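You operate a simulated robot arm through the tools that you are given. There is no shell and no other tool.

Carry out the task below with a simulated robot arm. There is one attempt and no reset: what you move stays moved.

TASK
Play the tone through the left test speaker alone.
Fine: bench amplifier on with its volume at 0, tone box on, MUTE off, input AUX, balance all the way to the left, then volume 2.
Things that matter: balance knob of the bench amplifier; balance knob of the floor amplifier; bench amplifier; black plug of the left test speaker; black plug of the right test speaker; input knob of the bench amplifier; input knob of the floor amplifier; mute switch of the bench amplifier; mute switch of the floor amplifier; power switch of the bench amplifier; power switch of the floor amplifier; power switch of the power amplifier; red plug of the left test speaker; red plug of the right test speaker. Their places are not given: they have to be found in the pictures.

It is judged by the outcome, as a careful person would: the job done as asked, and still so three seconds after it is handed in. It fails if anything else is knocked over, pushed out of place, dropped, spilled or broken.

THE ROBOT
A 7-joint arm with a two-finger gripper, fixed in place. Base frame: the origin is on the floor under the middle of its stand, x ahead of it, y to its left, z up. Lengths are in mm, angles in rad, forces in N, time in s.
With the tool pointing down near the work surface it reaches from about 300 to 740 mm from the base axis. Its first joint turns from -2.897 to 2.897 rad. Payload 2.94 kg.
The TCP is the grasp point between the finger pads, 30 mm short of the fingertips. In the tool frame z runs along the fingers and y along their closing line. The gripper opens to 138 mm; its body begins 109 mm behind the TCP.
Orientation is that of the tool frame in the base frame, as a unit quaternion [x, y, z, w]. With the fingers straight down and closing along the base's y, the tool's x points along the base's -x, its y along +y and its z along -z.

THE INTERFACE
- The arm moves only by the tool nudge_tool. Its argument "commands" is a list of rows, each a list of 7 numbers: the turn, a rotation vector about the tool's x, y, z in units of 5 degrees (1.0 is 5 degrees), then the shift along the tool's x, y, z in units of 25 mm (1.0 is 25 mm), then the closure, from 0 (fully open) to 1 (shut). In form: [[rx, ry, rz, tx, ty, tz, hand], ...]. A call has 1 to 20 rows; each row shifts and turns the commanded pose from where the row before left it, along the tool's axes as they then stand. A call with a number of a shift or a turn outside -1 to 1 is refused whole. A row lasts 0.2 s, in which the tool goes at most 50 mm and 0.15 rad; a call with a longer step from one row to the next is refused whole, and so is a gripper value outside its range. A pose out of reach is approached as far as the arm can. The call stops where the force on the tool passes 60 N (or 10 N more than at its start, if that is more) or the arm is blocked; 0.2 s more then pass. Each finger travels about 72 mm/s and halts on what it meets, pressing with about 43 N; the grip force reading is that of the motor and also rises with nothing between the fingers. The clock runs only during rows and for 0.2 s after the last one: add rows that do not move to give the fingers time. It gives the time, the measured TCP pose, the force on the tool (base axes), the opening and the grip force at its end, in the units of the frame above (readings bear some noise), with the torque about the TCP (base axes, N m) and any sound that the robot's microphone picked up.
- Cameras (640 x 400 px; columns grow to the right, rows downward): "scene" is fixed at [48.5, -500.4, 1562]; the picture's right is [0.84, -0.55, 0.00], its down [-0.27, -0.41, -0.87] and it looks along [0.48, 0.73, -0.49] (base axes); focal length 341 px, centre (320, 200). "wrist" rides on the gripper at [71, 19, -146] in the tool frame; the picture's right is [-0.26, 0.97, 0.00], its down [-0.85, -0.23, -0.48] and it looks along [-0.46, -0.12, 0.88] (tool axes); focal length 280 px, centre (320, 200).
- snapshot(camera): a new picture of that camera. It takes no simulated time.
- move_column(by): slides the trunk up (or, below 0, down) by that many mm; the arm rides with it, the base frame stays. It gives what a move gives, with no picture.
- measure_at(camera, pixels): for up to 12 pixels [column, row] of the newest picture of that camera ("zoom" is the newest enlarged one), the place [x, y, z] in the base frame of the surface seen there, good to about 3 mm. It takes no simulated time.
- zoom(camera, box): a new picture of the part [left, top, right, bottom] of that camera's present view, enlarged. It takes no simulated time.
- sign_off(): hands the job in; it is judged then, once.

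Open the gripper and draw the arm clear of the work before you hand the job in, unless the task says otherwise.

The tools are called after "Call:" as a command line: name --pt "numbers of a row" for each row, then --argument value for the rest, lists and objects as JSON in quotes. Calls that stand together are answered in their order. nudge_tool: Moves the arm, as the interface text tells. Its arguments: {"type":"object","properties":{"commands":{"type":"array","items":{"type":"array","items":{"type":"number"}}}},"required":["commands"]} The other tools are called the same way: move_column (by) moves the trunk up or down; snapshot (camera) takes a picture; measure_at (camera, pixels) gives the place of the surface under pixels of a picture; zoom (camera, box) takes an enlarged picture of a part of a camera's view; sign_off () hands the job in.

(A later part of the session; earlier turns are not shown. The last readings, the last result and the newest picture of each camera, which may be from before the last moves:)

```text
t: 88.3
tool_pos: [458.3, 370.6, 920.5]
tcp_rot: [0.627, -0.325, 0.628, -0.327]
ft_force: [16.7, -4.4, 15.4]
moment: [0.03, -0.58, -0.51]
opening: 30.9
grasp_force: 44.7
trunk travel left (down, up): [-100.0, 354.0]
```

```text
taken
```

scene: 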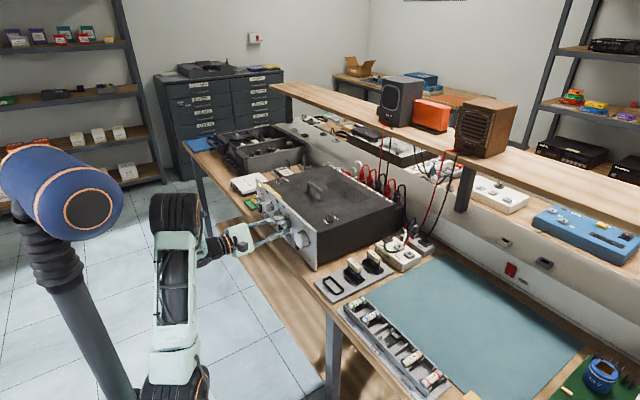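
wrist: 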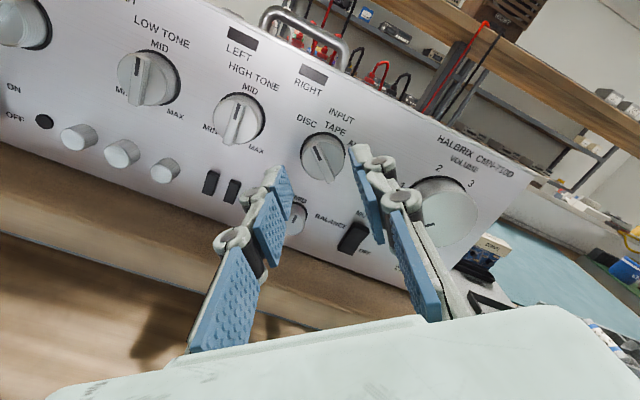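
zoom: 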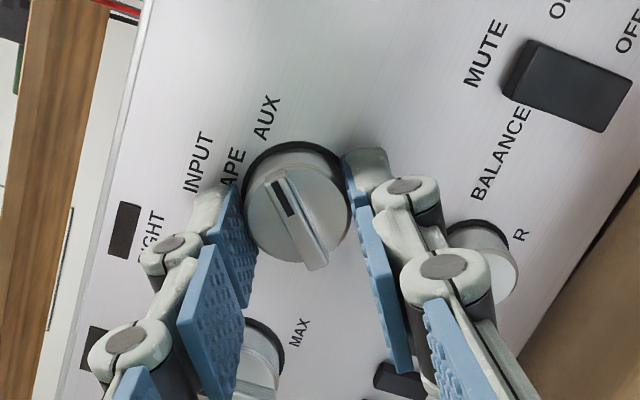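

The pointer is within about 6° of AUX. I turn one more 5° step, then open and back off to check.

Call:
nudge_tool --pt "0 0 1 0 0 0 1" --pt "0 0 0 0 0 0 1" --pt "0 0 0 0 0 0 0.8" --pt "0 0 0 0 0 0 0.67" --pt "0 0 0 0 0 0 0.67" --pt "0 0 0 0 0 -0.8 0.67" --pt "0 0 0 0 0 -0.8 0.67" --pt "0 0 0 0 0 -0.4 0.67"

Call:
snapshot --camera "wrist"

Call:
zoom --camera "wrist" --box '[240, 90, 420, 240]'

```text
t: 90.1
tool_pos: [408.0, 371.9, 918.1]
tcp_rot: [0.614, -0.352, 0.612, -0.354]
ft_force: [0.6, 0.6, -0.6]
moment: [-0.01, 0.0, 0.0]
opening: 45.7
grasp_force: 0.1
trunk travel left (down, up): [-100.0, 354.0]
```

```text
taken
```

wrist: 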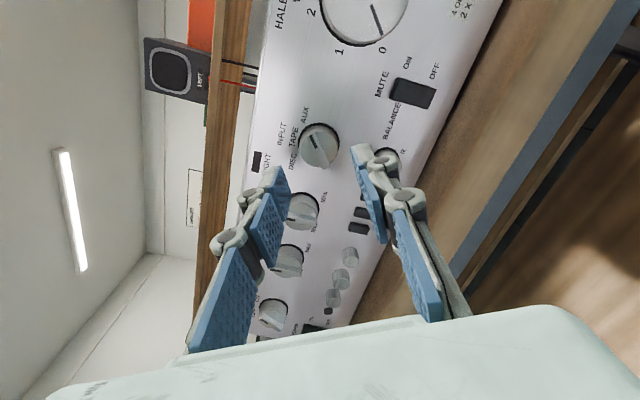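

```text
2.67 times, centred on (330, 165) of wrist
```

zoom: 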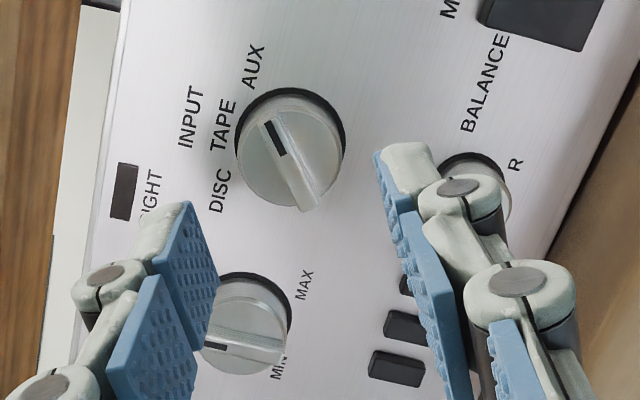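

INPUT now points to AUX (≈50° right). For BALANCE I need about 135–150° counter-clockwise, so I test in free air how far the wrist can roll counter-clockwise.

Call:
nudge_tool --pt "0 0 -1 0 0 -0.3 0.67" --pt "0 0 -1 0 0 0 0.67" --pt "0 0 -1 0 0 0 0.67" --pt "0 0 -1 0 0 0 0.67" --pt "0 0 -1 0 0 0 0.67" --pt "0 0 -1 0 0 0 0.67" --pt "0 0 -1 0 0 0 0.67" --pt "0 0 -1 0 0 0 0.67" --pt "0 0 -1 0 0 0 0.67" --pt "0 0 -1 0 0 0 0.67" --pt "0 0 -1 0 0 0 0.67" --pt "0 0 -1 0 0 0 0.67"

Call:
snapshot --camera "wrist"

Call:
zoom --camera "wrist" --box '[270, 110, 370, 230]'

```text
t: 92.7
tool_pos: [399.9, 371.2, 918.4]
tcp_rot: [0.707, 0.003, 0.707, 0.001]
ft_force: [0.5, -0.3, -0.4]
moment: [0.01, 0.0, 0.01]
opening: 45.6
grasp_force: 0.1
trunk travel left (down, up): [-100.0, 354.0]
```

```text
taken
```

wrist: 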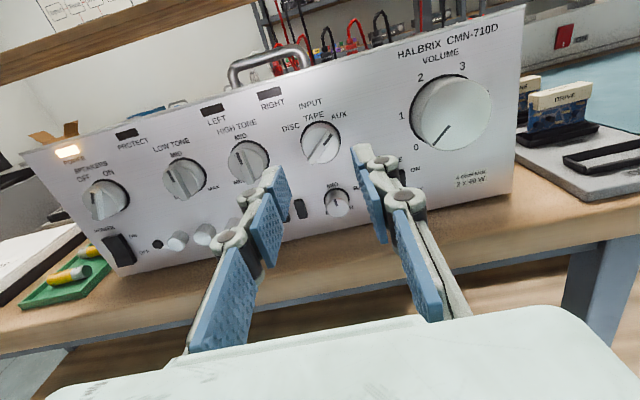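

```text
3.33 times, centred on (320, 170) of wrist
```

zoom: 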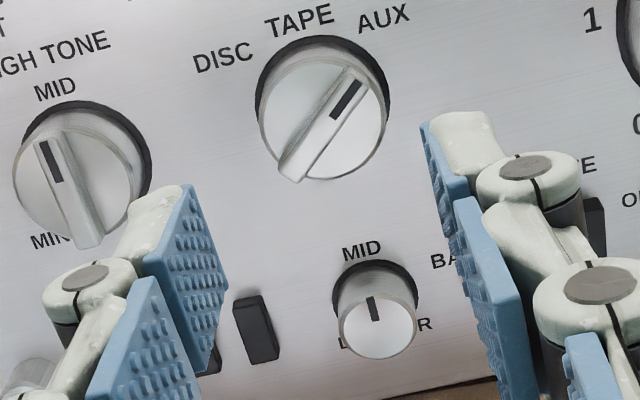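

INPUT is clearly on AUX. I measure the BALANCE knob on this zoom (cap centre near (378,325)).

Call:
measure_at --camera "zoom" --pixels '[[378, 325], [344, 325], [412, 325], [378, 353], [378, 298], [362, 250], [424, 323], [345, 343], [255, 330], [300, 175], [355, 80], [395, 290]]'

```text
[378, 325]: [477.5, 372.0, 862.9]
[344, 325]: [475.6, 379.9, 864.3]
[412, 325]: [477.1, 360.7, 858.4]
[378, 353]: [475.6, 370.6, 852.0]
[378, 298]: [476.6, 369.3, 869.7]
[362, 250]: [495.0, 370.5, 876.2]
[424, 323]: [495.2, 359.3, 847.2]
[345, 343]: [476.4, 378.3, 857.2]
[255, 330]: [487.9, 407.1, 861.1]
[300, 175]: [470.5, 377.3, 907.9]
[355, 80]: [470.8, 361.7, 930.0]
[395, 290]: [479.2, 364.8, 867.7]
```

BALANCE knob: centre ≈ (y 370.5, z 860.5), radius ≈10, cap front x≈476. I continue the free-air roll test counter-clockwise by another 80°.

Call:
nudge_tool --pt "0 0 -1 0 0 0 0.76" --pt "0 0 -1 0 0 0 0.76" --pt "0 0 -1 0 0 0 0.76" --pt "0 0 -1 0 0 0 0.76" --pt "0 0 -1 0 0 0 0.76" --pt "0 0 -1 0 0 0 0.76" --pt "0 0 -1 0 0 0 0.76" --pt "0 0 -1 0 0 0 0.76" --pt "0 0 -1 0 0 0 0.76" --pt "0 0 -1 0 0 0 0.76" --pt "0 0 -1 0 0 0 0.76" --pt "0 0 -1 0 0 0 0.76" --pt "0 0 -1 0 0 0 0.76" --pt "0 0 -1 0 0 0 0.76" --pt "0 0 -1 0 0 0 0.76" --pt "0 0 -1 0 0 0 0.76"

Call:
snapshot --camera "scene"

Call:
snapshot --camera "wrist"

```text
t: 96.1
tool_pos: [399.9, 372.4, 917.3]
tcp_rot: [0.54, 0.457, 0.541, 0.455]
ft_force: [0.1, 0.5, -0.1]
moment: [0.03, -0.01, -0.03]
opening: 33.0
grasp_force: 0.2
trunk travel left (down, up): [-100.0, 354.0]
```

```text
taken
```

scene: 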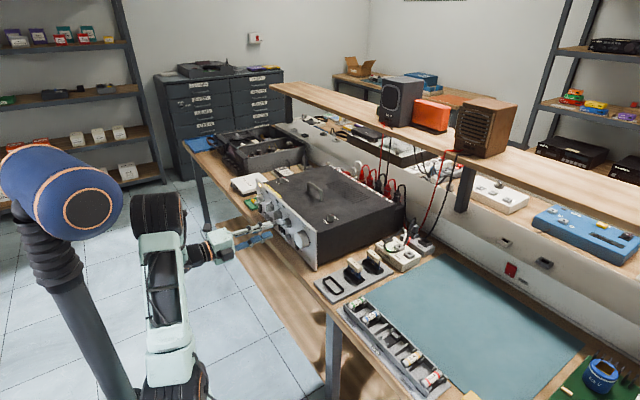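

```text
taken
```

wrist: 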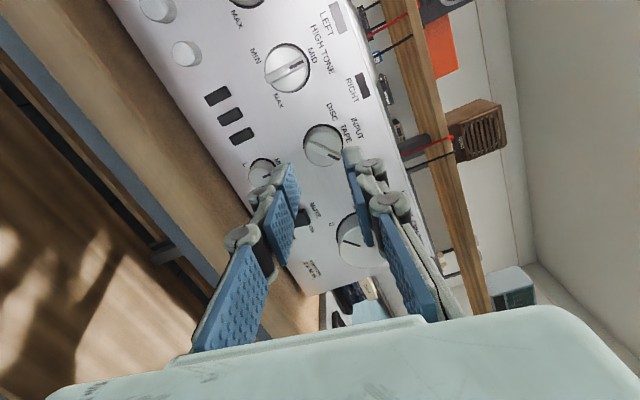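

Reaching −260° roll works. I roll back clockwise 140° to −120° as the starting grip angle for BALANCE.

Call:
nudge_tool --pt "0 0 1 0 0 0 0.76" --pt "0 0 1 0 0 0 0.76" --pt "0 0 1 0 0 0 0.76" --pt "0 0 1 0 0 0 0.76" --pt "0 0 1 0 0 0 0.76" --pt "0 0 1 0 0 0 0.76" --pt "0 0 1 0 0 0 0.76" --pt "0 0 1 0 0 0 0.76" --pt "0 0 1 0 0 0 0.76" --pt "0 0 1 0 0 0 0.76" --pt "0 0 1 0 0 0 0.76" --pt "0 0 1 0 0 0 0.76" --pt "0 0 1 0 0 0 0.76" --pt "0 0 1 0 0 0 0.76" --pt "0 0 1 0 0 0 0.76" --pt "0 0 1 0 0 0 0.76" --pt "0 0 1 0 0 0 0.76" --pt "0 0 1 0 0 0 0.76" --pt "0 0 1 0 0 0 0.76" --pt "0 0 1 0 0 0 0.76"

Call:
nudge_tool --pt "0 0 1 0 0 0 0.76" --pt "0 0 1 0 0 0 0.76" --pt "0 0 1 0 0 0 0.76" --pt "0 0 1 0 0 0 0.76" --pt "0 0 1 0 0 0 0.76" --pt "0 0 1 0 0 0 0.76" --pt "0 0 1 0 0 0 0.76" --pt "0 0 1 0 0 0 0.76" --pt "0 0 0 0 0 0 0.76"

```text
t: 100.3
tool_pos: [402.5, 371.5, 918.5]
tcp_rot: [0.696, -0.122, 0.696, -0.123]
ft_force: [-0.4, -0.3, 0.3]
moment: [-0.03, -0.02, 0.03]
opening: 33.0
grasp_force: 0.0
trunk travel left (down, up): [-100.0, 354.0]
```

```text
t: 102.3
tool_pos: [399.5, 370.5, 917.7]
tcp_rot: [0.613, -0.351, 0.612, -0.355]
ft_force: [-0.8, 1.4, 0.8]
moment: [0.02, 0.02, 0.0]
opening: 33.2
grasp_force: 0.1
trunk travel left (down, up): [-100.0, 354.0]
```

Now at −120° roll. I move down to the BALANCE knob's height (z≈860.5), staying short of it, and check the alignment.

Call:
nudge_tool --pt "0 0 0 -0.381 0.66 0.2 0.76" --pt "0 0 0 -0.381 0.66 0.3 0.76" --pt "0 0 0 -0.381 0.66 0.4 0.76" --pt "0 0 0 0 0 0.4 0.76" --pt "0 0 0 0 0 0 0.76"

Call:
snapshot --camera "wrist"

Call:
zoom --camera "wrist" --box '[250, 90, 410, 230]'

```text
t: 103.5
tool_pos: [432.7, 371.1, 861.9]
tcp_rot: [0.613, -0.351, 0.612, -0.354]
ft_force: [0.6, -0.7, 0.4]
moment: [0.05, 0.03, -0.03]
opening: 33.0
grasp_force: 0.0
trunk travel left (down, up): [-100.0, 354.0]
```

```text
taken
```

wrist: 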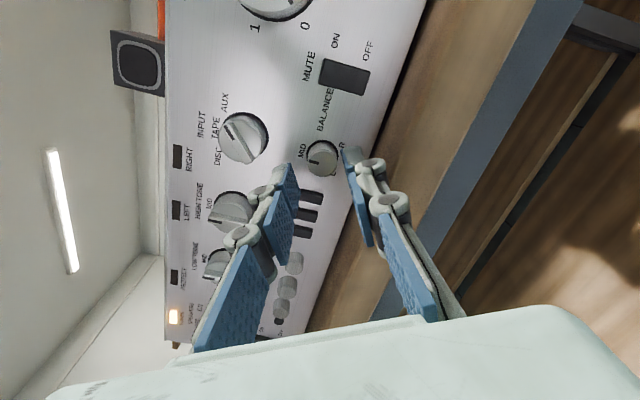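

```text
2.86 times, centred on (330, 160) of wrist
```

zoom: 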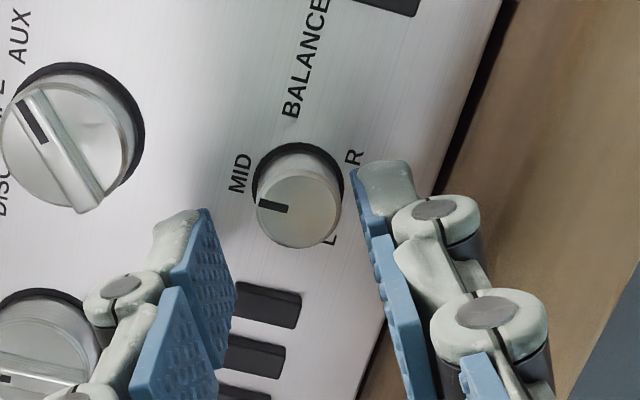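

The knob sits between the fingertips with clearance to the buttons. I advance 24 mm around the BALANCE knob.

Call:
nudge_tool --pt "0 0 0 0 0 0.3 0.76" --pt "0 0 0 0 0 0.3 0.76" --pt "0 0 0 0 0 0.2 0.76" --pt "0 0 0 0 0 0.18 0.76" --pt "0 0 0 0 0 0 0.76"

Call:
zoom --camera "wrist" --box '[240, 100, 420, 250]'

```text
t: 104.7
tool_pos: [457.9, 371.9, 861.7]
tcp_rot: [0.614, -0.352, 0.612, -0.353]
ft_force: [0.0, -0.7, 0.3]
moment: [0.0, -0.02, -0.01]
opening: 33.1
grasp_force: 0.0
trunk travel left (down, up): [-100.0, 354.0]
```

```text
2.67 times, centred on (330, 175) of wrist
```

zoom: 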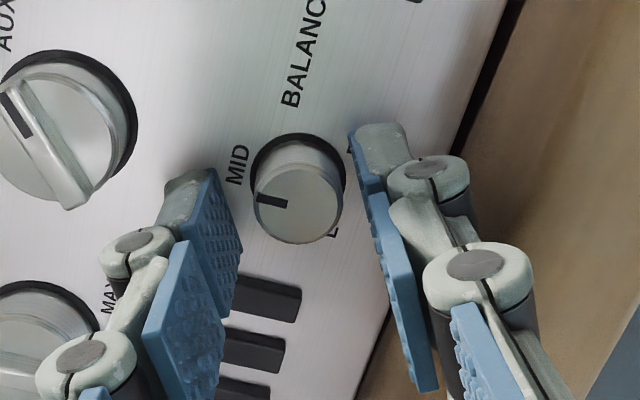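

The fingers straddle the BALANCE knob with no contact. I close on it.

Call:
nudge_tool --pt "0 0 0 0 0 0 0.88" --pt "0 0 0 0 0 0 1" --pt "0 0 0 0 0 0 1" --pt "0 0 0 0 0 0 1"

Call:
zoom --camera "wrist" --box '[240, 100, 420, 250]'

```text
t: 105.7
tool_pos: [457.9, 370.4, 859.8]
tcp_rot: [0.614, -0.351, 0.612, -0.353]
ft_force: [-2.2, -5.5, -8.0]
moment: [-0.02, 0.1, -0.25]
opening: 21.1
grasp_force: 44.7
trunk travel left (down, up): [-100.0, 354.0]
```

```text
2.67 times, centred on (330, 175) of wrist
```

zoom: 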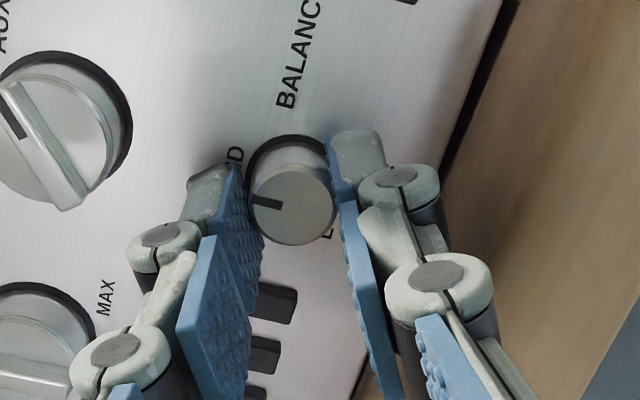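

Gripped at 21 mm. I turn counter-clockwise 70° and check.

Call:
nudge_tool --pt "0 0 -1 0 0 0 1" --pt "0 0 -1 0 0 0 1" --pt "0 0 -1 0 0 0 1" --pt "0 0 -1 0 0 0 1" --pt "0 0 -1 0 0 0 1" --pt "0 0 -1 0 0 0 1" --pt "0 0 -1 0 0 0 1" --pt "0 0 -1 0 0 0 1" --pt "0 0 -1 0 0 0 1" --pt "0 0 -1 0 0 0 1" --pt "0 0 -1 0 0 0 1" --pt "0 0 -1 0 0 0 1" --pt "0 0 -1 0 0 0 1" --pt "0 0 -1 0 0 0 1"

Call:
zoom --camera "wrist" --box '[240, 100, 420, 250]'

```text
t: 108.7
tool_pos: [458.3, 369.7, 859.2]
tcp_rot: [0.705, 0.064, 0.703, 0.063]
ft_force: [3.3, -13.4, -15.8]
moment: [-0.02, 0.57, -0.41]
opening: 21.2
grasp_force: 45.0
trunk travel left (down, up): [-100.0, 354.0]
```

```text
2.67 times, centred on (330, 175) of wrist
```

zoom: 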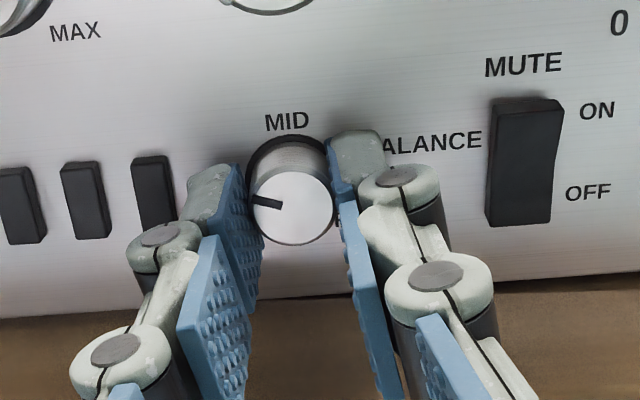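

The pointer is at about 70° left and turning with the grip. I turn 60° more.

Call:
nudge_tool --pt "0 0 -1 0 0 0 1" --pt "0 0 -1 0 0 0 1" --pt "0 0 -1 0 0 0 1" --pt "0 0 -1 0 0 0 1" --pt "0 0 -1 0 0 0 1" --pt "0 0 -1 0 0 0 1" --pt "0 0 -1 0 0 0 1" --pt "0 0 -1 0 0 0 1" --pt "0 0 -1 0 0 0 1" --pt "0 0 -1 0 0 0 1" --pt "0 0 -1 0 0 0 1" --pt "0 0 -1 0 0 0 1"

Call:
zoom --camera "wrist" --box '[240, 100, 420, 250]'

Call:
snapshot --camera "scene"

```text
t: 111.3
tool_pos: [458.5, 370.2, 860.5]
tcp_rot: [0.578, 0.408, 0.578, 0.407]
ft_force: [3.3, -8.8, -15.7]
moment: [-0.03, 0.58, -1.13]
opening: 21.2
grasp_force: 45.6
trunk travel left (down, up): [-100.0, 354.0]
```

```text
2.67 times, centred on (330, 175) of wrist
```

zoom: 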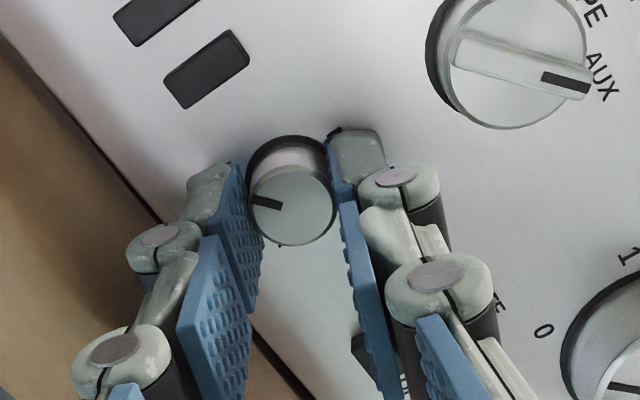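

```text
taken
```

scene: 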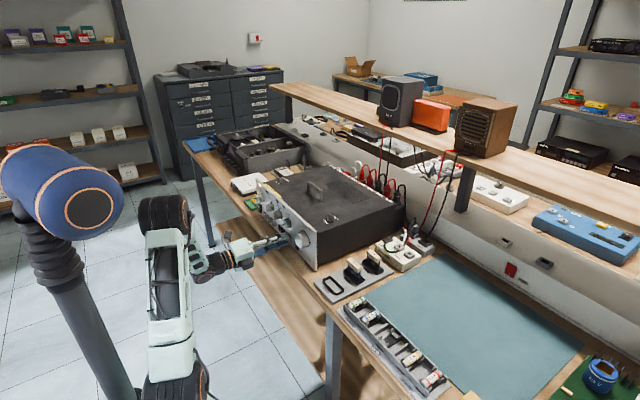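

130° turned; no resistance yet. I turn 5° more and watch for the end-stop torque.

Call:
nudge_tool --pt "0 0 -0.5 0 0 0 1" --pt "0 0 -0.5 0 0 0 1" --pt "0 0 0 0 0 0 1"

Call:
nudge_tool --pt "0 0 -0.5 0 0 0 1" --pt "0 0 0 0 0 0 1"

```text
t: 112.1
tool_pos: [458.9, 370.9, 860.5]
tcp_rot: [0.561, 0.432, 0.56, 0.431]
ft_force: [3.9, -14.1, -12.6]
moment: [0.0, 0.26, -0.1]
opening: 21.1
grasp_force: 44.9
trunk travel left (down, up): [-100.0, 354.0]
```

```text
t: 112.7
tool_pos: [458.4, 369.6, 860.7]
tcp_rot: [0.551, 0.444, 0.55, 0.443]
ft_force: [3.2, -12.6, -11.5]
moment: [0.11, 0.34, -0.75]
opening: 21.2
grasp_force: 45.4
trunk travel left (down, up): [-100.0, 354.0]
```

A slight torque (0.11 N·m) appears at 137.5°. I turn another 5° to make sure it is against the stop.

Call:
nudge_tool --pt "0 0 -0.5 0 0 0 1" --pt "0 0 -0.5 0 0 0 1" --pt "0 0 0 0 0 0 1"

Call:
zoom --camera "wrist" --box '[240, 100, 420, 250]'

```text
t: 113.5
tool_pos: [458.6, 371.8, 859.9]
tcp_rot: [0.53, 0.469, 0.531, 0.465]
ft_force: [3.2, -6.1, -11.7]
moment: [0.41, 0.43, -0.79]
opening: 21.6
grasp_force: 45.2
trunk travel left (down, up): [-100.0, 354.0]
```

```text
2.67 times, centred on (330, 175) of wrist
```

zoom: 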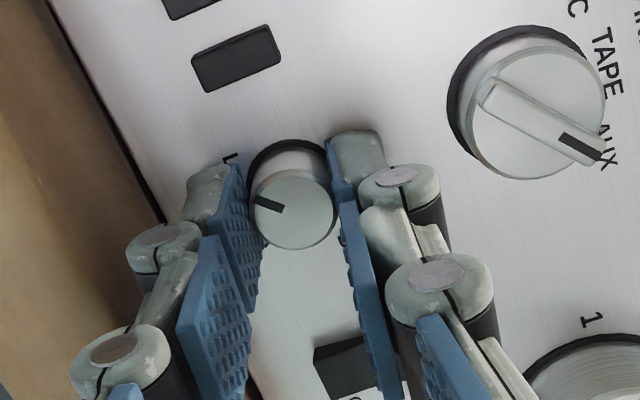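

Torque rose to 0.41 N·m and the knob slipped slightly in the grip, so it's at the left stop. I open and back away to verify.

Call:
nudge_tool --pt "0 0 0 0 0 0 0.86" --pt "0 0 0 0 0 0 0.76" --pt "0 0 0 0 0 0 0.76" --pt "0 0 0 0 0 -0.8 0.76" --pt "0 0 0 0 0 -0.8 0.76" --pt "0 0 0 0 0 -0.8 0.76"

Call:
snapshot --camera "wrist"

Call:
zoom --camera "wrist" --box '[250, 90, 410, 230]'

```text
t: 114.9
tool_pos: [397.3, 370.6, 861.2]
tcp_rot: [0.529, 0.468, 0.532, 0.467]
ft_force: [-0.4, 0.3, -0.6]
moment: [-0.02, 0.0, -0.05]
opening: 32.9
grasp_force: 0.0
trunk travel left (down, up): [-100.0, 354.0]
```

```text
taken
```

wrist: 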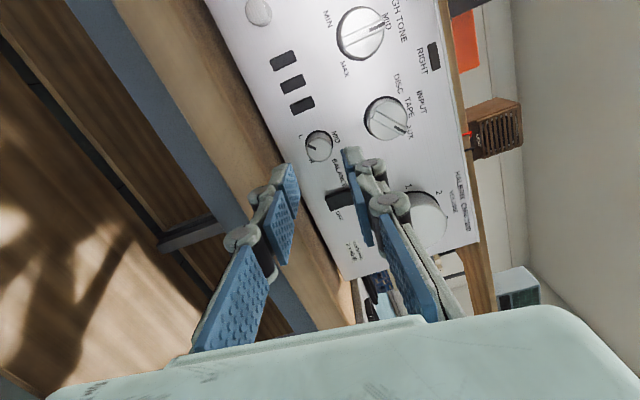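

```text
2.86 times, centred on (330, 160) of wrist
```

zoom: 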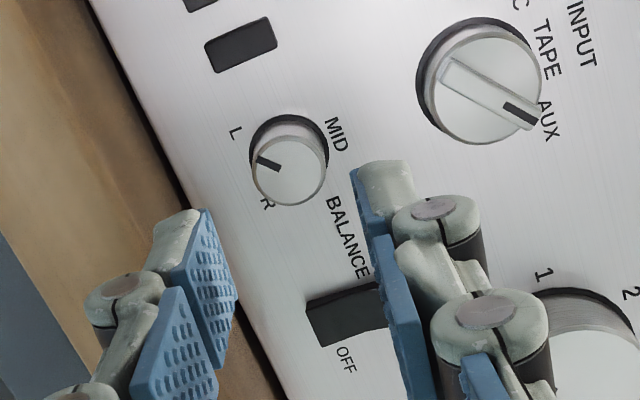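

BALANCE points fully to L. For VOLUME I roll back to −200°, open to ~83 mm and move in front of the volume knob.

Call:
nudge_tool --pt "0 0 1 0 0 0 0.76" --pt "0 0 1 0 0 0 0.76" --pt "0 0 1 0 0 0 0.76" --pt "0 0 1 0 0 0 0.76" --pt "0 0 1 0 0 0 0.76" --pt "0 0 1 0 0 0 0.76" --pt "0 0 1 0 0 0 0.76" --pt "0 0 1 0 0 0 0.76" --pt "0 0 1 0 0 0 0.76" --pt "0 0 1 0 0 0 0.76" --pt "0 0 1 0 0 0 0.76" --pt "0 0 1 0 0 0 0.76" --pt "0 0 0.5 0 0 0 0.76" --pt "0 0 0 0 0 0 0.76"

Call:
nudge_tool --pt "0 0 0 0.113 0.787 0 0.6" --pt "0 0 0 0.113 0.787 0 0.4" --pt "0 0 0 0.113 0.787 0 0.4" --pt "0 0 0 0.113 0.787 0 0.4" --pt "0 0 0 0.113 0.787 0 0.4" --pt "0 0 0 0.113 0.787 0 0.4" --pt "0 0 0 0 0 0 0.4"

Call:
snapshot --camera "wrist"

Call:
snapshot --camera "scene"

```text
t: 117.9
tool_pos: [398.5, 371.7, 860.3]
tcp_rot: [0.696, 0.126, 0.696, 0.123]
ft_force: [-0.1, 0.0, 0.9]
moment: [0.01, 0.0, -0.03]
opening: 33.2
grasp_force: 0.2
trunk travel left (down, up): [-100.0, 354.0]
```

```text
t: 119.5
tool_pos: [398.2, 264.7, 914.4]
tcp_rot: [0.696, 0.126, 0.696, 0.123]
ft_force: [-0.6, 1.1, 0.0]
moment: [0.01, -0.02, 0.02]
opening: 82.7
grasp_force: 0.1
trunk travel left (down, up): [-100.0, 354.0]
```

```text
taken
```

wrist: 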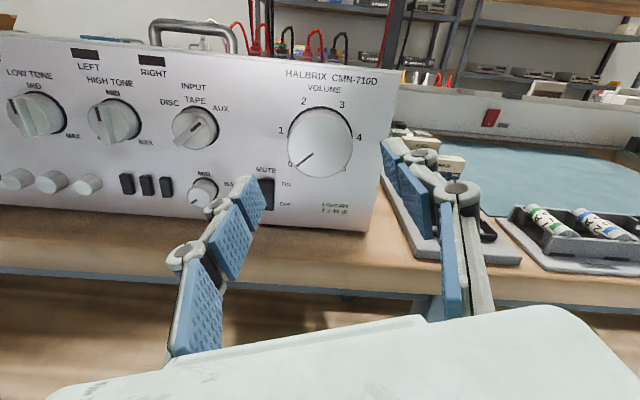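

```text
taken
```

scene: 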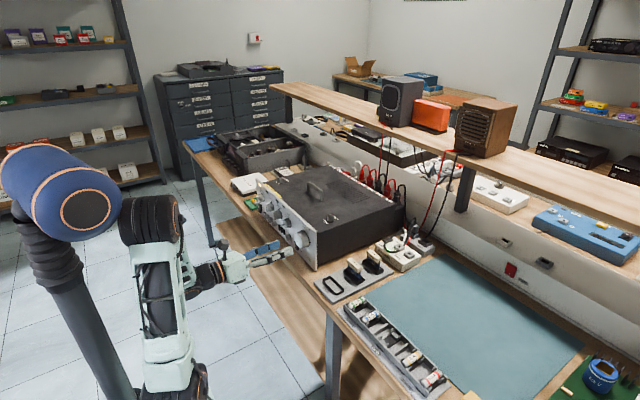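

Everything reads as set: INPUT AUX, BALANCE left, VOLUME 0. I fine-align and advance around the VOLUME knob.

Call:
nudge_tool --pt "0 0 0 0.128 0.012 0.4 0.4" --pt "0 0 0 0 0 0.5 0.4" --pt "0 0 0 0 0 0.5 0.4" --pt "0 0 0 0 0 0.5 0.4" --pt "0 0 0 0 0 0.45 0.4" --pt "0 0 0 0 0 0 0.4"

Call:
zoom --camera "wrist" --box '[220, 80, 440, 260]'

```text
t: 120.9
tool_pos: [454.5, 266.7, 920.6]
tcp_rot: [0.696, 0.125, 0.696, 0.122]
ft_force: [-0.4, -0.2, -0.5]
moment: [0.01, 0.01, 0.03]
opening: 82.7
grasp_force: 0.0
trunk travel left (down, up): [-100.0, 354.0]
```

```text
2.22 times, centred on (330, 170) of wrist
```

zoom: 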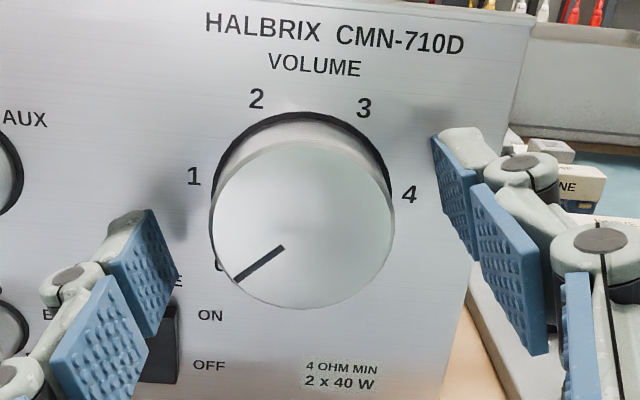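

I trim the height by about 2 mm, nudge forward 2 mm and close on the knob.

Call:
nudge_tool --pt "0 0 0 -0.08 0 0.08 0.4" --pt "0 0 0 0 0 0 0.6" --pt "0 0 0 0 0 0 0.8" --pt "0 0 0 0 0 0 1" --pt "0 0 0 0 0 0 1" --pt "0 0 0 0 0 0 1"

Call:
zoom --camera "wrist" --box '[220, 80, 440, 260]'

```text
t: 122.3
tool_pos: [458.5, 265.5, 919.1]
tcp_rot: [0.696, 0.125, 0.697, 0.123]
ft_force: [0.1, -0.9, 1.5]
moment: [-0.06, -0.07, -0.07]
opening: 53.1
grasp_force: 45.6
trunk travel left (down, up): [-100.0, 354.0]
```

```text
2.22 times, centred on (330, 170) of wrist
```

zoom: 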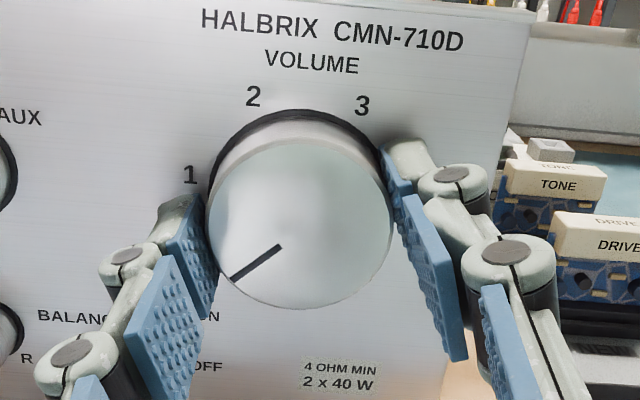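

A clean grip with almost no side force. I turn clockwise 55° (to about 1) and check.

Call:
nudge_tool --pt "0 0 1 0 0 0 1" --pt "0 0 1 0 0 0 1" --pt "0 0 1 0 0 0 1" --pt "0 0 1 0 0 0 1" --pt "0 0 1 0 0 0 1" --pt "0 0 1 0 0 0 1" --pt "0 0 1 0 0 0 1" --pt "0 0 1 0 0 0 1" --pt "0 0 1 0 0 0 1" --pt "0 0 1 0 0 0 1" --pt "0 0 1 0 0 0 1"

Call:
zoom --camera "wrist" --box '[220, 80, 440, 260]'

Call:
snapshot --camera "scene"

```text
t: 124.7
tool_pos: [458.3, 264.8, 919.5]
tcp_rot: [0.674, -0.212, 0.675, -0.213]
ft_force: [-21.7, -17.9, -3.7]
moment: [-0.03, 0.3, -0.42]
opening: 53.0
grasp_force: 44.9
trunk travel left (down, up): [-100.0, 354.0]
```

```text
2.22 times, centred on (330, 170) of wrist
```

zoom: 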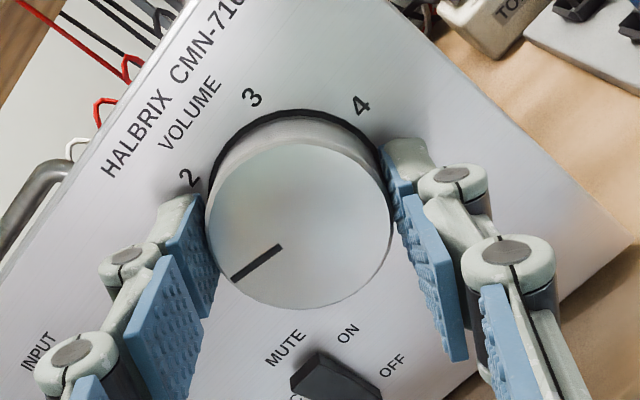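

```text
taken
```

scene: 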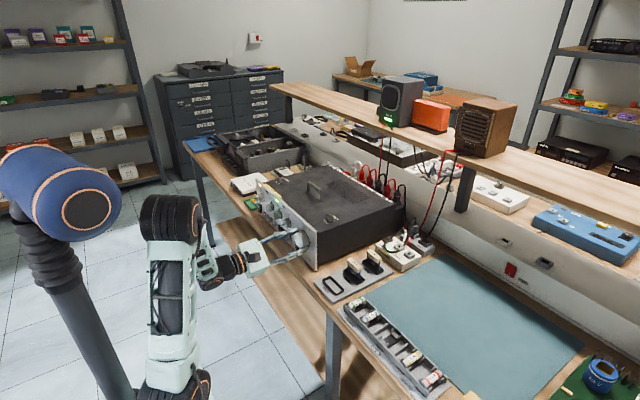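

A green lamp appeared on the LEFT speaker (388,120) — sound is coming through it. I continue the remaining 53° to volume 2, easing the side force a touch.

Call:
nudge_tool --pt "0 0 1 0.016 0.023 -0.03 1" --pt "0 0 1 0 0 0 1" --pt "0 0 1 0 0 0 1" --pt "0 0 1 0 0 0 1" --pt "0 0 1 0 0 0 1" --pt "0 0 1 0 0 0 1" --pt "0 0 1 0 0 0 1" --pt "0 0 1 0 0 0 1" --pt "0 0 1 0 0 0 1" --pt "0 0 1 0 0 0 1" --pt "0 0 0 0 0 0 1"

Call:
snapshot --camera "wrist"

Call:
zoom --camera "wrist" --box '[220, 80, 440, 260]'

```text
t: 127.1
tool_pos: [457.7, 264.7, 917.5]
tcp_rot: [0.522, -0.477, 0.522, -0.477]
ft_force: [-10.0, -16.4, -10.7]
moment: [-0.05, 0.23, 0.0]
opening: 52.8
grasp_force: 44.9
trunk travel left (down, up): [-100.0, 354.0]
```

```text
taken
```

wrist: 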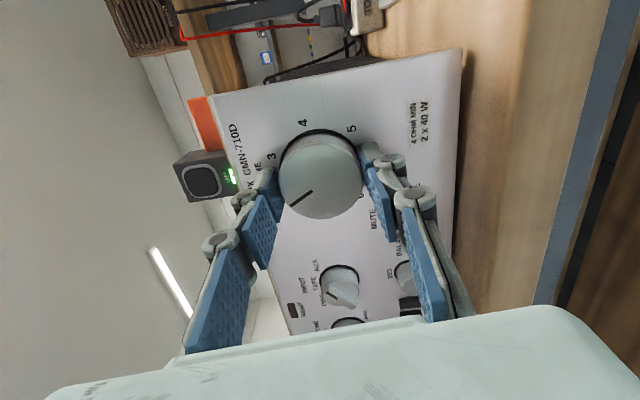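

```text
2.22 times, centred on (330, 170) of wrist
```

zoom: 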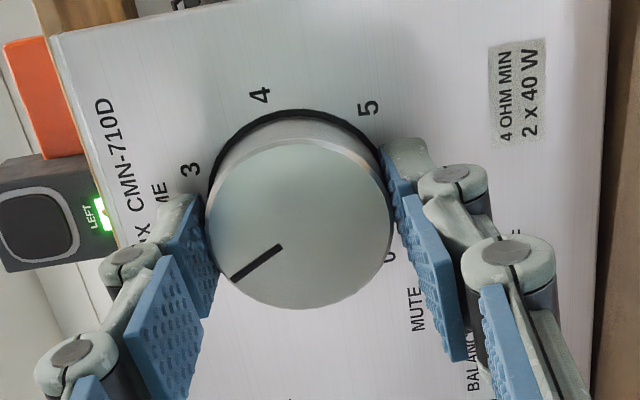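

The pointer computes to about 28–30° left of vertical (2 is at 27°). I add 2.5° and then release, backing away to check.

Call:
nudge_tool --pt "0 0 0.5 0 0 0 1" --pt "0 0 0 0 0 0 1" --pt "0 0 0 0 0 0 0.7" --pt "0 0 0 0 0 0 0.4" --pt "0 0 0 0 0 0 0.4" --pt "0 0 0 0 0 -0.8 0.4" --pt "0 0 0 0 0 -0.8 0.4" --pt "0 0 0 0 0 -0.8 0.4"

Call:
snapshot --camera "wrist"

Call:
zoom --camera "wrist" --box '[270, 70, 398, 190]'

Call:
snapshot --camera "scene"

```text
t: 128.9
tool_pos: [399.2, 266.5, 918.6]
tcp_rot: [0.512, -0.487, 0.511, -0.489]
ft_force: [0.3, 0.8, 0.1]
moment: [-0.03, 0.0, -0.04]
opening: 82.7
grasp_force: 0.1
trunk travel left (down, up): [-100.0, 354.0]
```

```text
taken
```

wrist: 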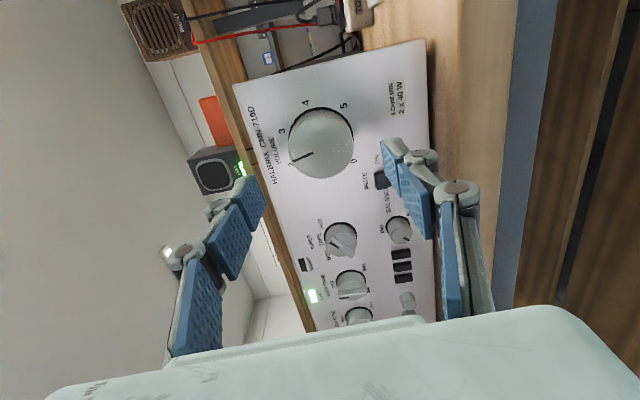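

```text
3.33 times, centred on (334, 130) of wrist
```

zoom: 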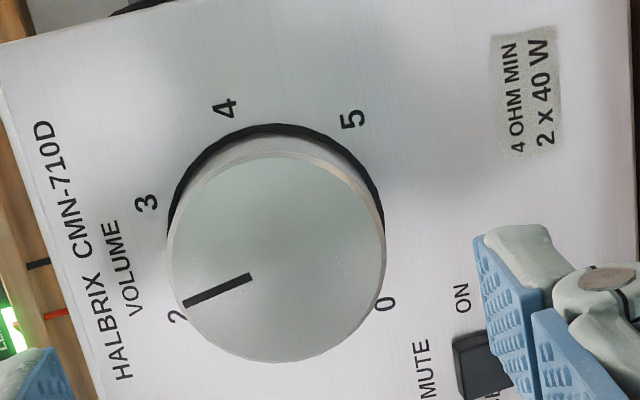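

```text
taken
```

scene: 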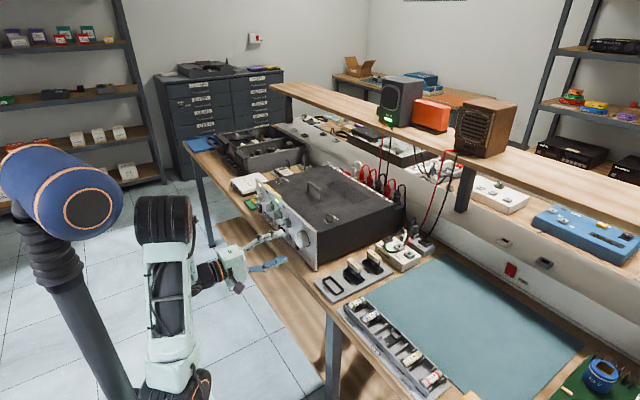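

The pointer looks to be at 2, the amp's LEFT lamp is green, and the LEFT speaker's lamp is lit. I measure the pointer line and cap rim for an accurate check.

Call:
zoom --camera "wrist" --box '[270, 70, 398, 190]'

Call:
measure_at --camera "zoom" --pixels '[[248, 279], [235, 284], [222, 289], [209, 294], [197, 299], [188, 302], [172, 258], [378, 250], [277, 158], [277, 354], [345, 185], [210, 335]]'

```text
3.33 times, centred on (334, 130) of wrist
```

zoom: 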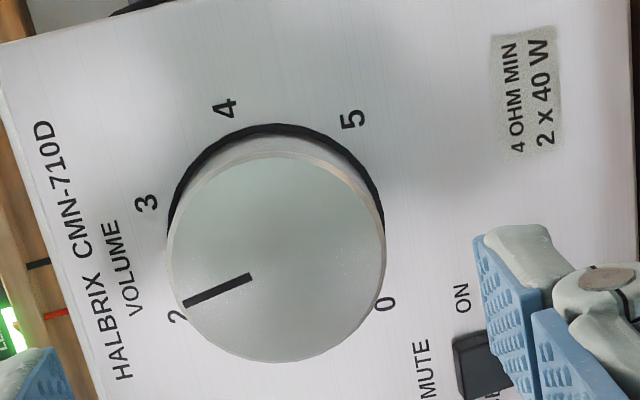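

```text
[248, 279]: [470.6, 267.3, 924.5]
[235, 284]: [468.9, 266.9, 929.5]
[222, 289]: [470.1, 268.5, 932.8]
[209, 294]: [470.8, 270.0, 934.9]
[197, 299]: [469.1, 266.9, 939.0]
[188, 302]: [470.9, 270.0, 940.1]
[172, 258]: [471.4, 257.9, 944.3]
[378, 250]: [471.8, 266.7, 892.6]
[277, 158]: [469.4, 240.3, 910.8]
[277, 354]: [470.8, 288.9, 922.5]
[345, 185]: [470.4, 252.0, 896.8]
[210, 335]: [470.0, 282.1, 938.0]
```

The pointer now sits at about 10–12° left, i.e. roughly 2.3: the knob shifted a little on release. I re-grip to bring it back counter-clockwise to 2 (27° left).

Call:
nudge_tool --pt "0 0 0 0.048 0.006 0.4 0.45" --pt "0 0 0 0 0 0.5 0.45" --pt "0 0 0 0 0 0.5 0.45" --pt "0 0 0 0 0 0.5 0.45" --pt "0 0 0 0 0 0.46 0.45" --pt "0 0 0 0 0 0 0.45"

Call:
zoom --camera "wrist" --box '[220, 80, 440, 260]'

```text
t: 130.3
tool_pos: [457.4, 263.1, 917.2]
tcp_rot: [0.512, -0.487, 0.511, -0.489]
ft_force: [0.1, -0.1, 0.1]
moment: [0.02, 0.01, -0.01]
opening: 76.0
grasp_force: 0.1
trunk travel left (down, up): [-100.0, 354.0]
```

```text
2.22 times, centred on (330, 170) of wrist
```

zoom: 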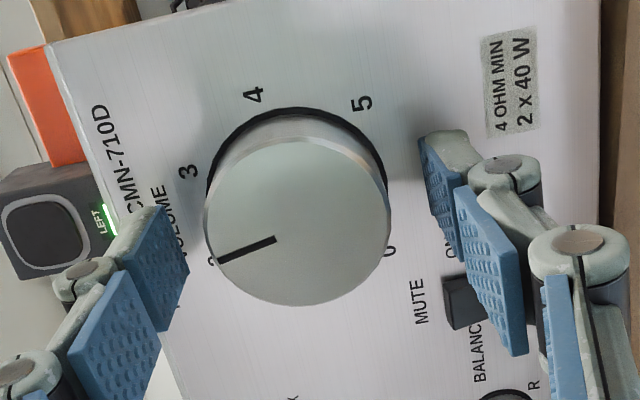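

I nudge +1 mm in y to centre, then close on the knob and look.

Call:
nudge_tool --pt "0 0 0 -0.048 0 0 0.45" --pt "0 0 0 0 0 0 0.55" --pt "0 0 0 0 0 0 0.62" --pt "0 0 0 0 0 0 0.8" --pt "0 0 0 0 0 0 1" --pt "0 0 0 0 0 0 1"

Call:
zoom --camera "wrist" --box '[220, 80, 440, 260]'

```text
t: 131.7
tool_pos: [455.5, 264.3, 917.3]
tcp_rot: [0.513, -0.487, 0.511, -0.489]
ft_force: [-0.4, 0.4, 0.8]
moment: [-0.01, -0.04, -0.05]
opening: 52.5
grasp_force: 44.9
trunk travel left (down, up): [-100.0, 354.0]
```

```text
2.22 times, centred on (330, 170) of wrist
```

zoom: 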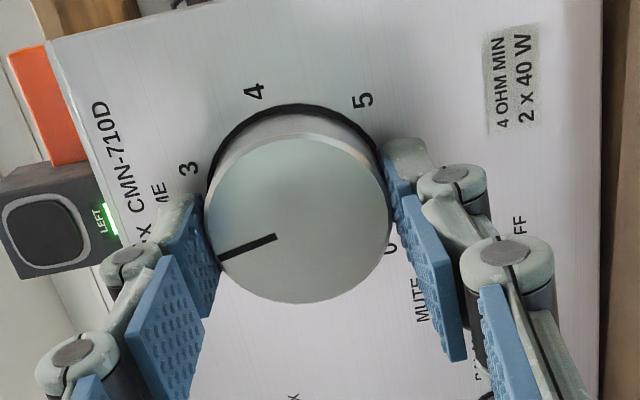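

Clean grip (forces ≈0), pointer ≈13° left. I turn counter-clockwise 14° and check the forces before releasing.

Call:
nudge_tool --pt "0 0 -0.7 0 0 0 1" --pt "0 0 -0.7 0 0 0 1" --pt "0 0 -0.7 0 0 0 1" --pt "0 0 -0.7 0 0 0 1" --pt "0 0 0 0 0 0 1" --pt "0 0 0 0 0 0 1"

Call:
zoom --camera "wrist" --box '[220, 80, 440, 260]'

```text
t: 133.1
tool_pos: [457.0, 265.5, 918.1]
tcp_rot: [0.569, -0.421, 0.566, -0.422]
ft_force: [-8.6, -0.8, -5.1]
moment: [0.0, 0.2, -0.03]
opening: 52.7
grasp_force: 44.4
trunk travel left (down, up): [-100.0, 354.0]
```

```text
2.22 times, centred on (330, 170) of wrist
```

zoom: 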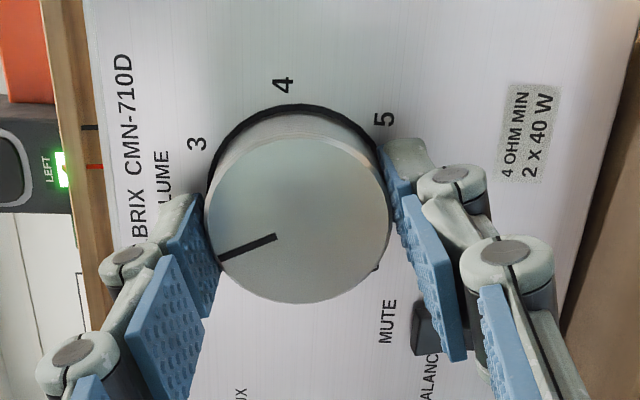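

The pointer now computes to 27.4° left, which is 2. I relieve the small axial force and open the fingers in gentle stages.

Call:
nudge_tool --pt "0 0 0 0 0 -0.02 0.64" --pt "0 0 0 0 0 0 0.63" --pt "0 0 0 0 0 0 0.62" --pt "0 0 0 0 0 0 0.61" --pt "0 0 0 0 0 0 0.6" --pt "0 0 0 0 0 0 0.58" --pt "0 0 0 0 0 0 0.55" --pt "0 0 0 0 0 0 0.5" --pt "0 0 0 0 0 0 0.45" --pt "0 0 0 0 0 0 0.45"

Call:
zoom --camera "wrist" --box '[220, 80, 440, 260]'

```text
t: 135.3
tool_pos: [455.5, 264.2, 918.2]
tcp_rot: [0.568, -0.42, 0.567, -0.423]
ft_force: [-0.9, -0.6, -0.3]
moment: [-0.01, 0.0, 0.03]
opening: 75.9
grasp_force: 0.1
trunk travel left (down, up): [-100.0, 354.0]
```

```text
2.22 times, centred on (330, 170) of wrist
```

zoom: 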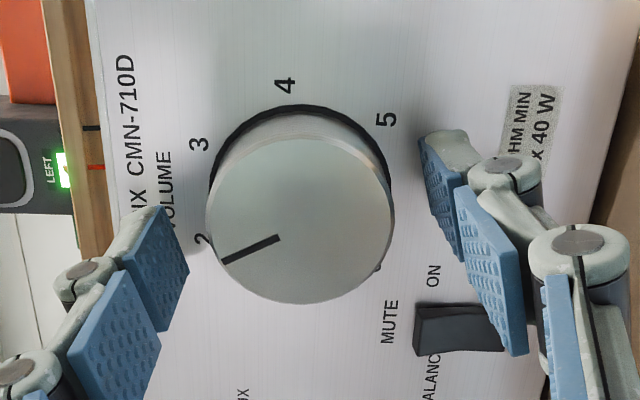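

The pointer held at about 28° left, right at 2. I back off and take check pictures.

Call:
nudge_tool --pt "0 0 0 0 0 -0.8 0.45" --pt "0 0 0 0 0 -0.8 0.45" --pt "0 0 0 0 0 -0.8 0.45" --pt "0 0 -1 0 0 0 0.45" --pt "0 0 -1 0 0 0 0.45" --pt "0 0 -1 0 0 0 0.45" --pt "0 0 -1 0 0 0 0.45" --pt "0 0 -1 0 0 0 0.45" --pt "0 0 -1 0 0 0 0.45" --pt "0 0 -1 0 0 0 0.45" --pt "0 0 -1 0 0 0 0.45" --pt "0 0 -1 0 0 0 0.45" --pt "0 0 -1 0 0 0 0.45" --pt "0 0 -1 0 0 0 0.45" --pt "0 0 -1 0 0 0 0.45" --pt "0 0 -1 0 0 0 0.45" --pt "0 0 -1 0 0 0 0.45" --pt "0 0 -0.6 0 0 0 0.45"

Call:
snapshot --camera "wrist"

Call:
zoom --camera "wrist" --box '[250, 80, 390, 200]'

Call:
snapshot --camera "scene"

```text
t: 139.1
tool_pos: [395.7, 264.7, 918.8]
tcp_rot: [0.707, -0.001, 0.707, -0.003]
ft_force: [-1.0, 0.1, 0.2]
moment: [-0.03, 0.0, 0.0]
opening: 76.1
grasp_force: 0.1
trunk travel left (down, up): [-100.0, 354.0]
```

```text
taken
```

wrist: 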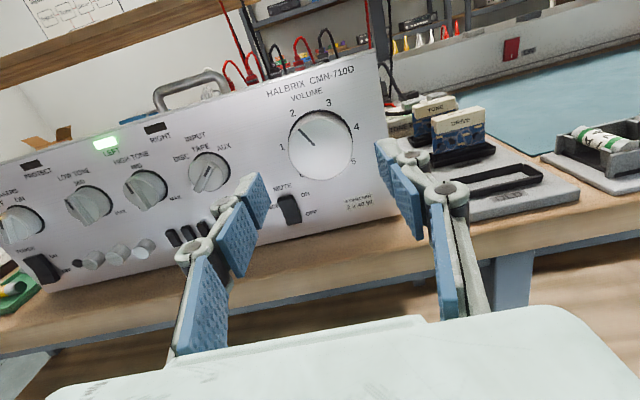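

```text
3.33 times, centred on (320, 140) of wrist
```

zoom: 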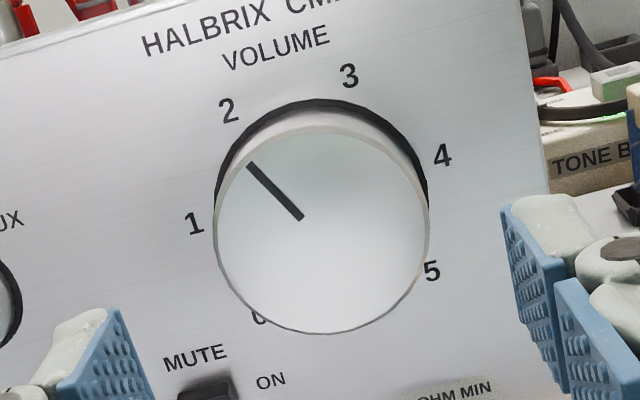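

```text
taken
```

scene: 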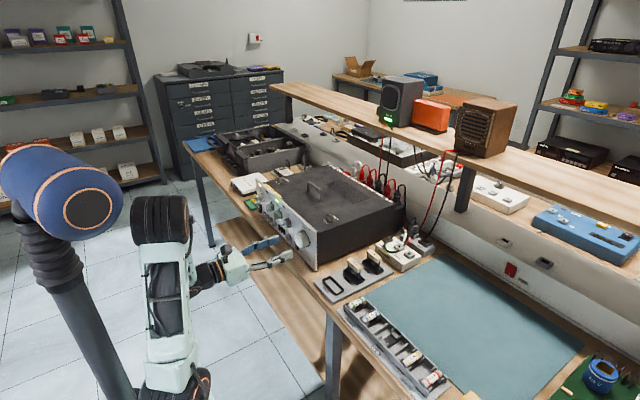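

VOLUME points exactly at 2, and the LEFT lamp is green with RIGHT dark. I zoom in on the speakers, tone box and the remaining controls for a last check.

Call:
zoom --camera "scene" --box '[360, 60, 530, 166]'

Call:
zoom --camera "scene" --box '[340, 215, 440, 290]'

Call:
zoom --camera "wrist" --box '[0, 110, 240, 290]'

Call:
zoom --camera "scene" --box '[230, 150, 430, 275]'

```text
3.76 times, centred on (445, 113) of scene
```

zoom: 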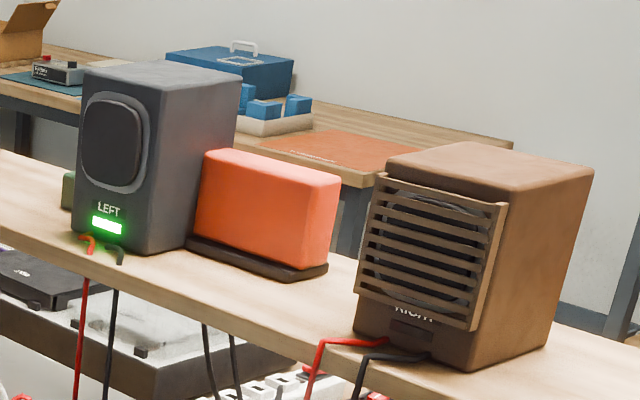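

```text
5.33 times, centred on (390, 252) of scene
```

zoom: 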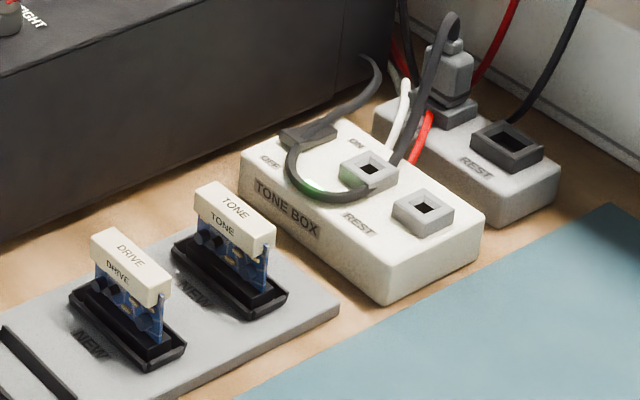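

```text
2.22 times, centred on (120, 200) of wrist
```

zoom: 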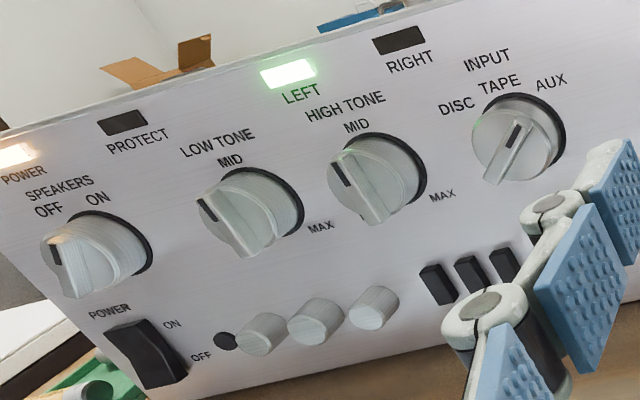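

```text
3.20 times, centred on (330, 212) of scene
```

zoom: 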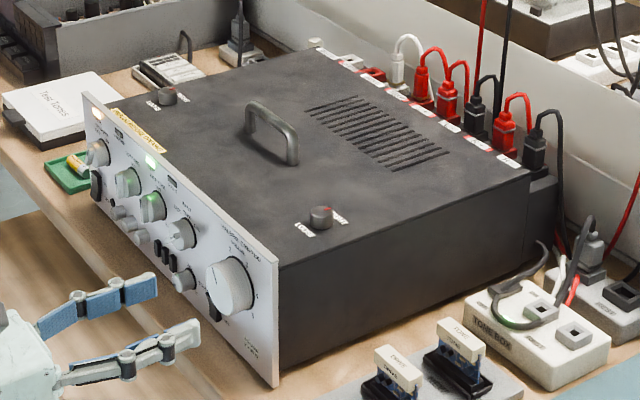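

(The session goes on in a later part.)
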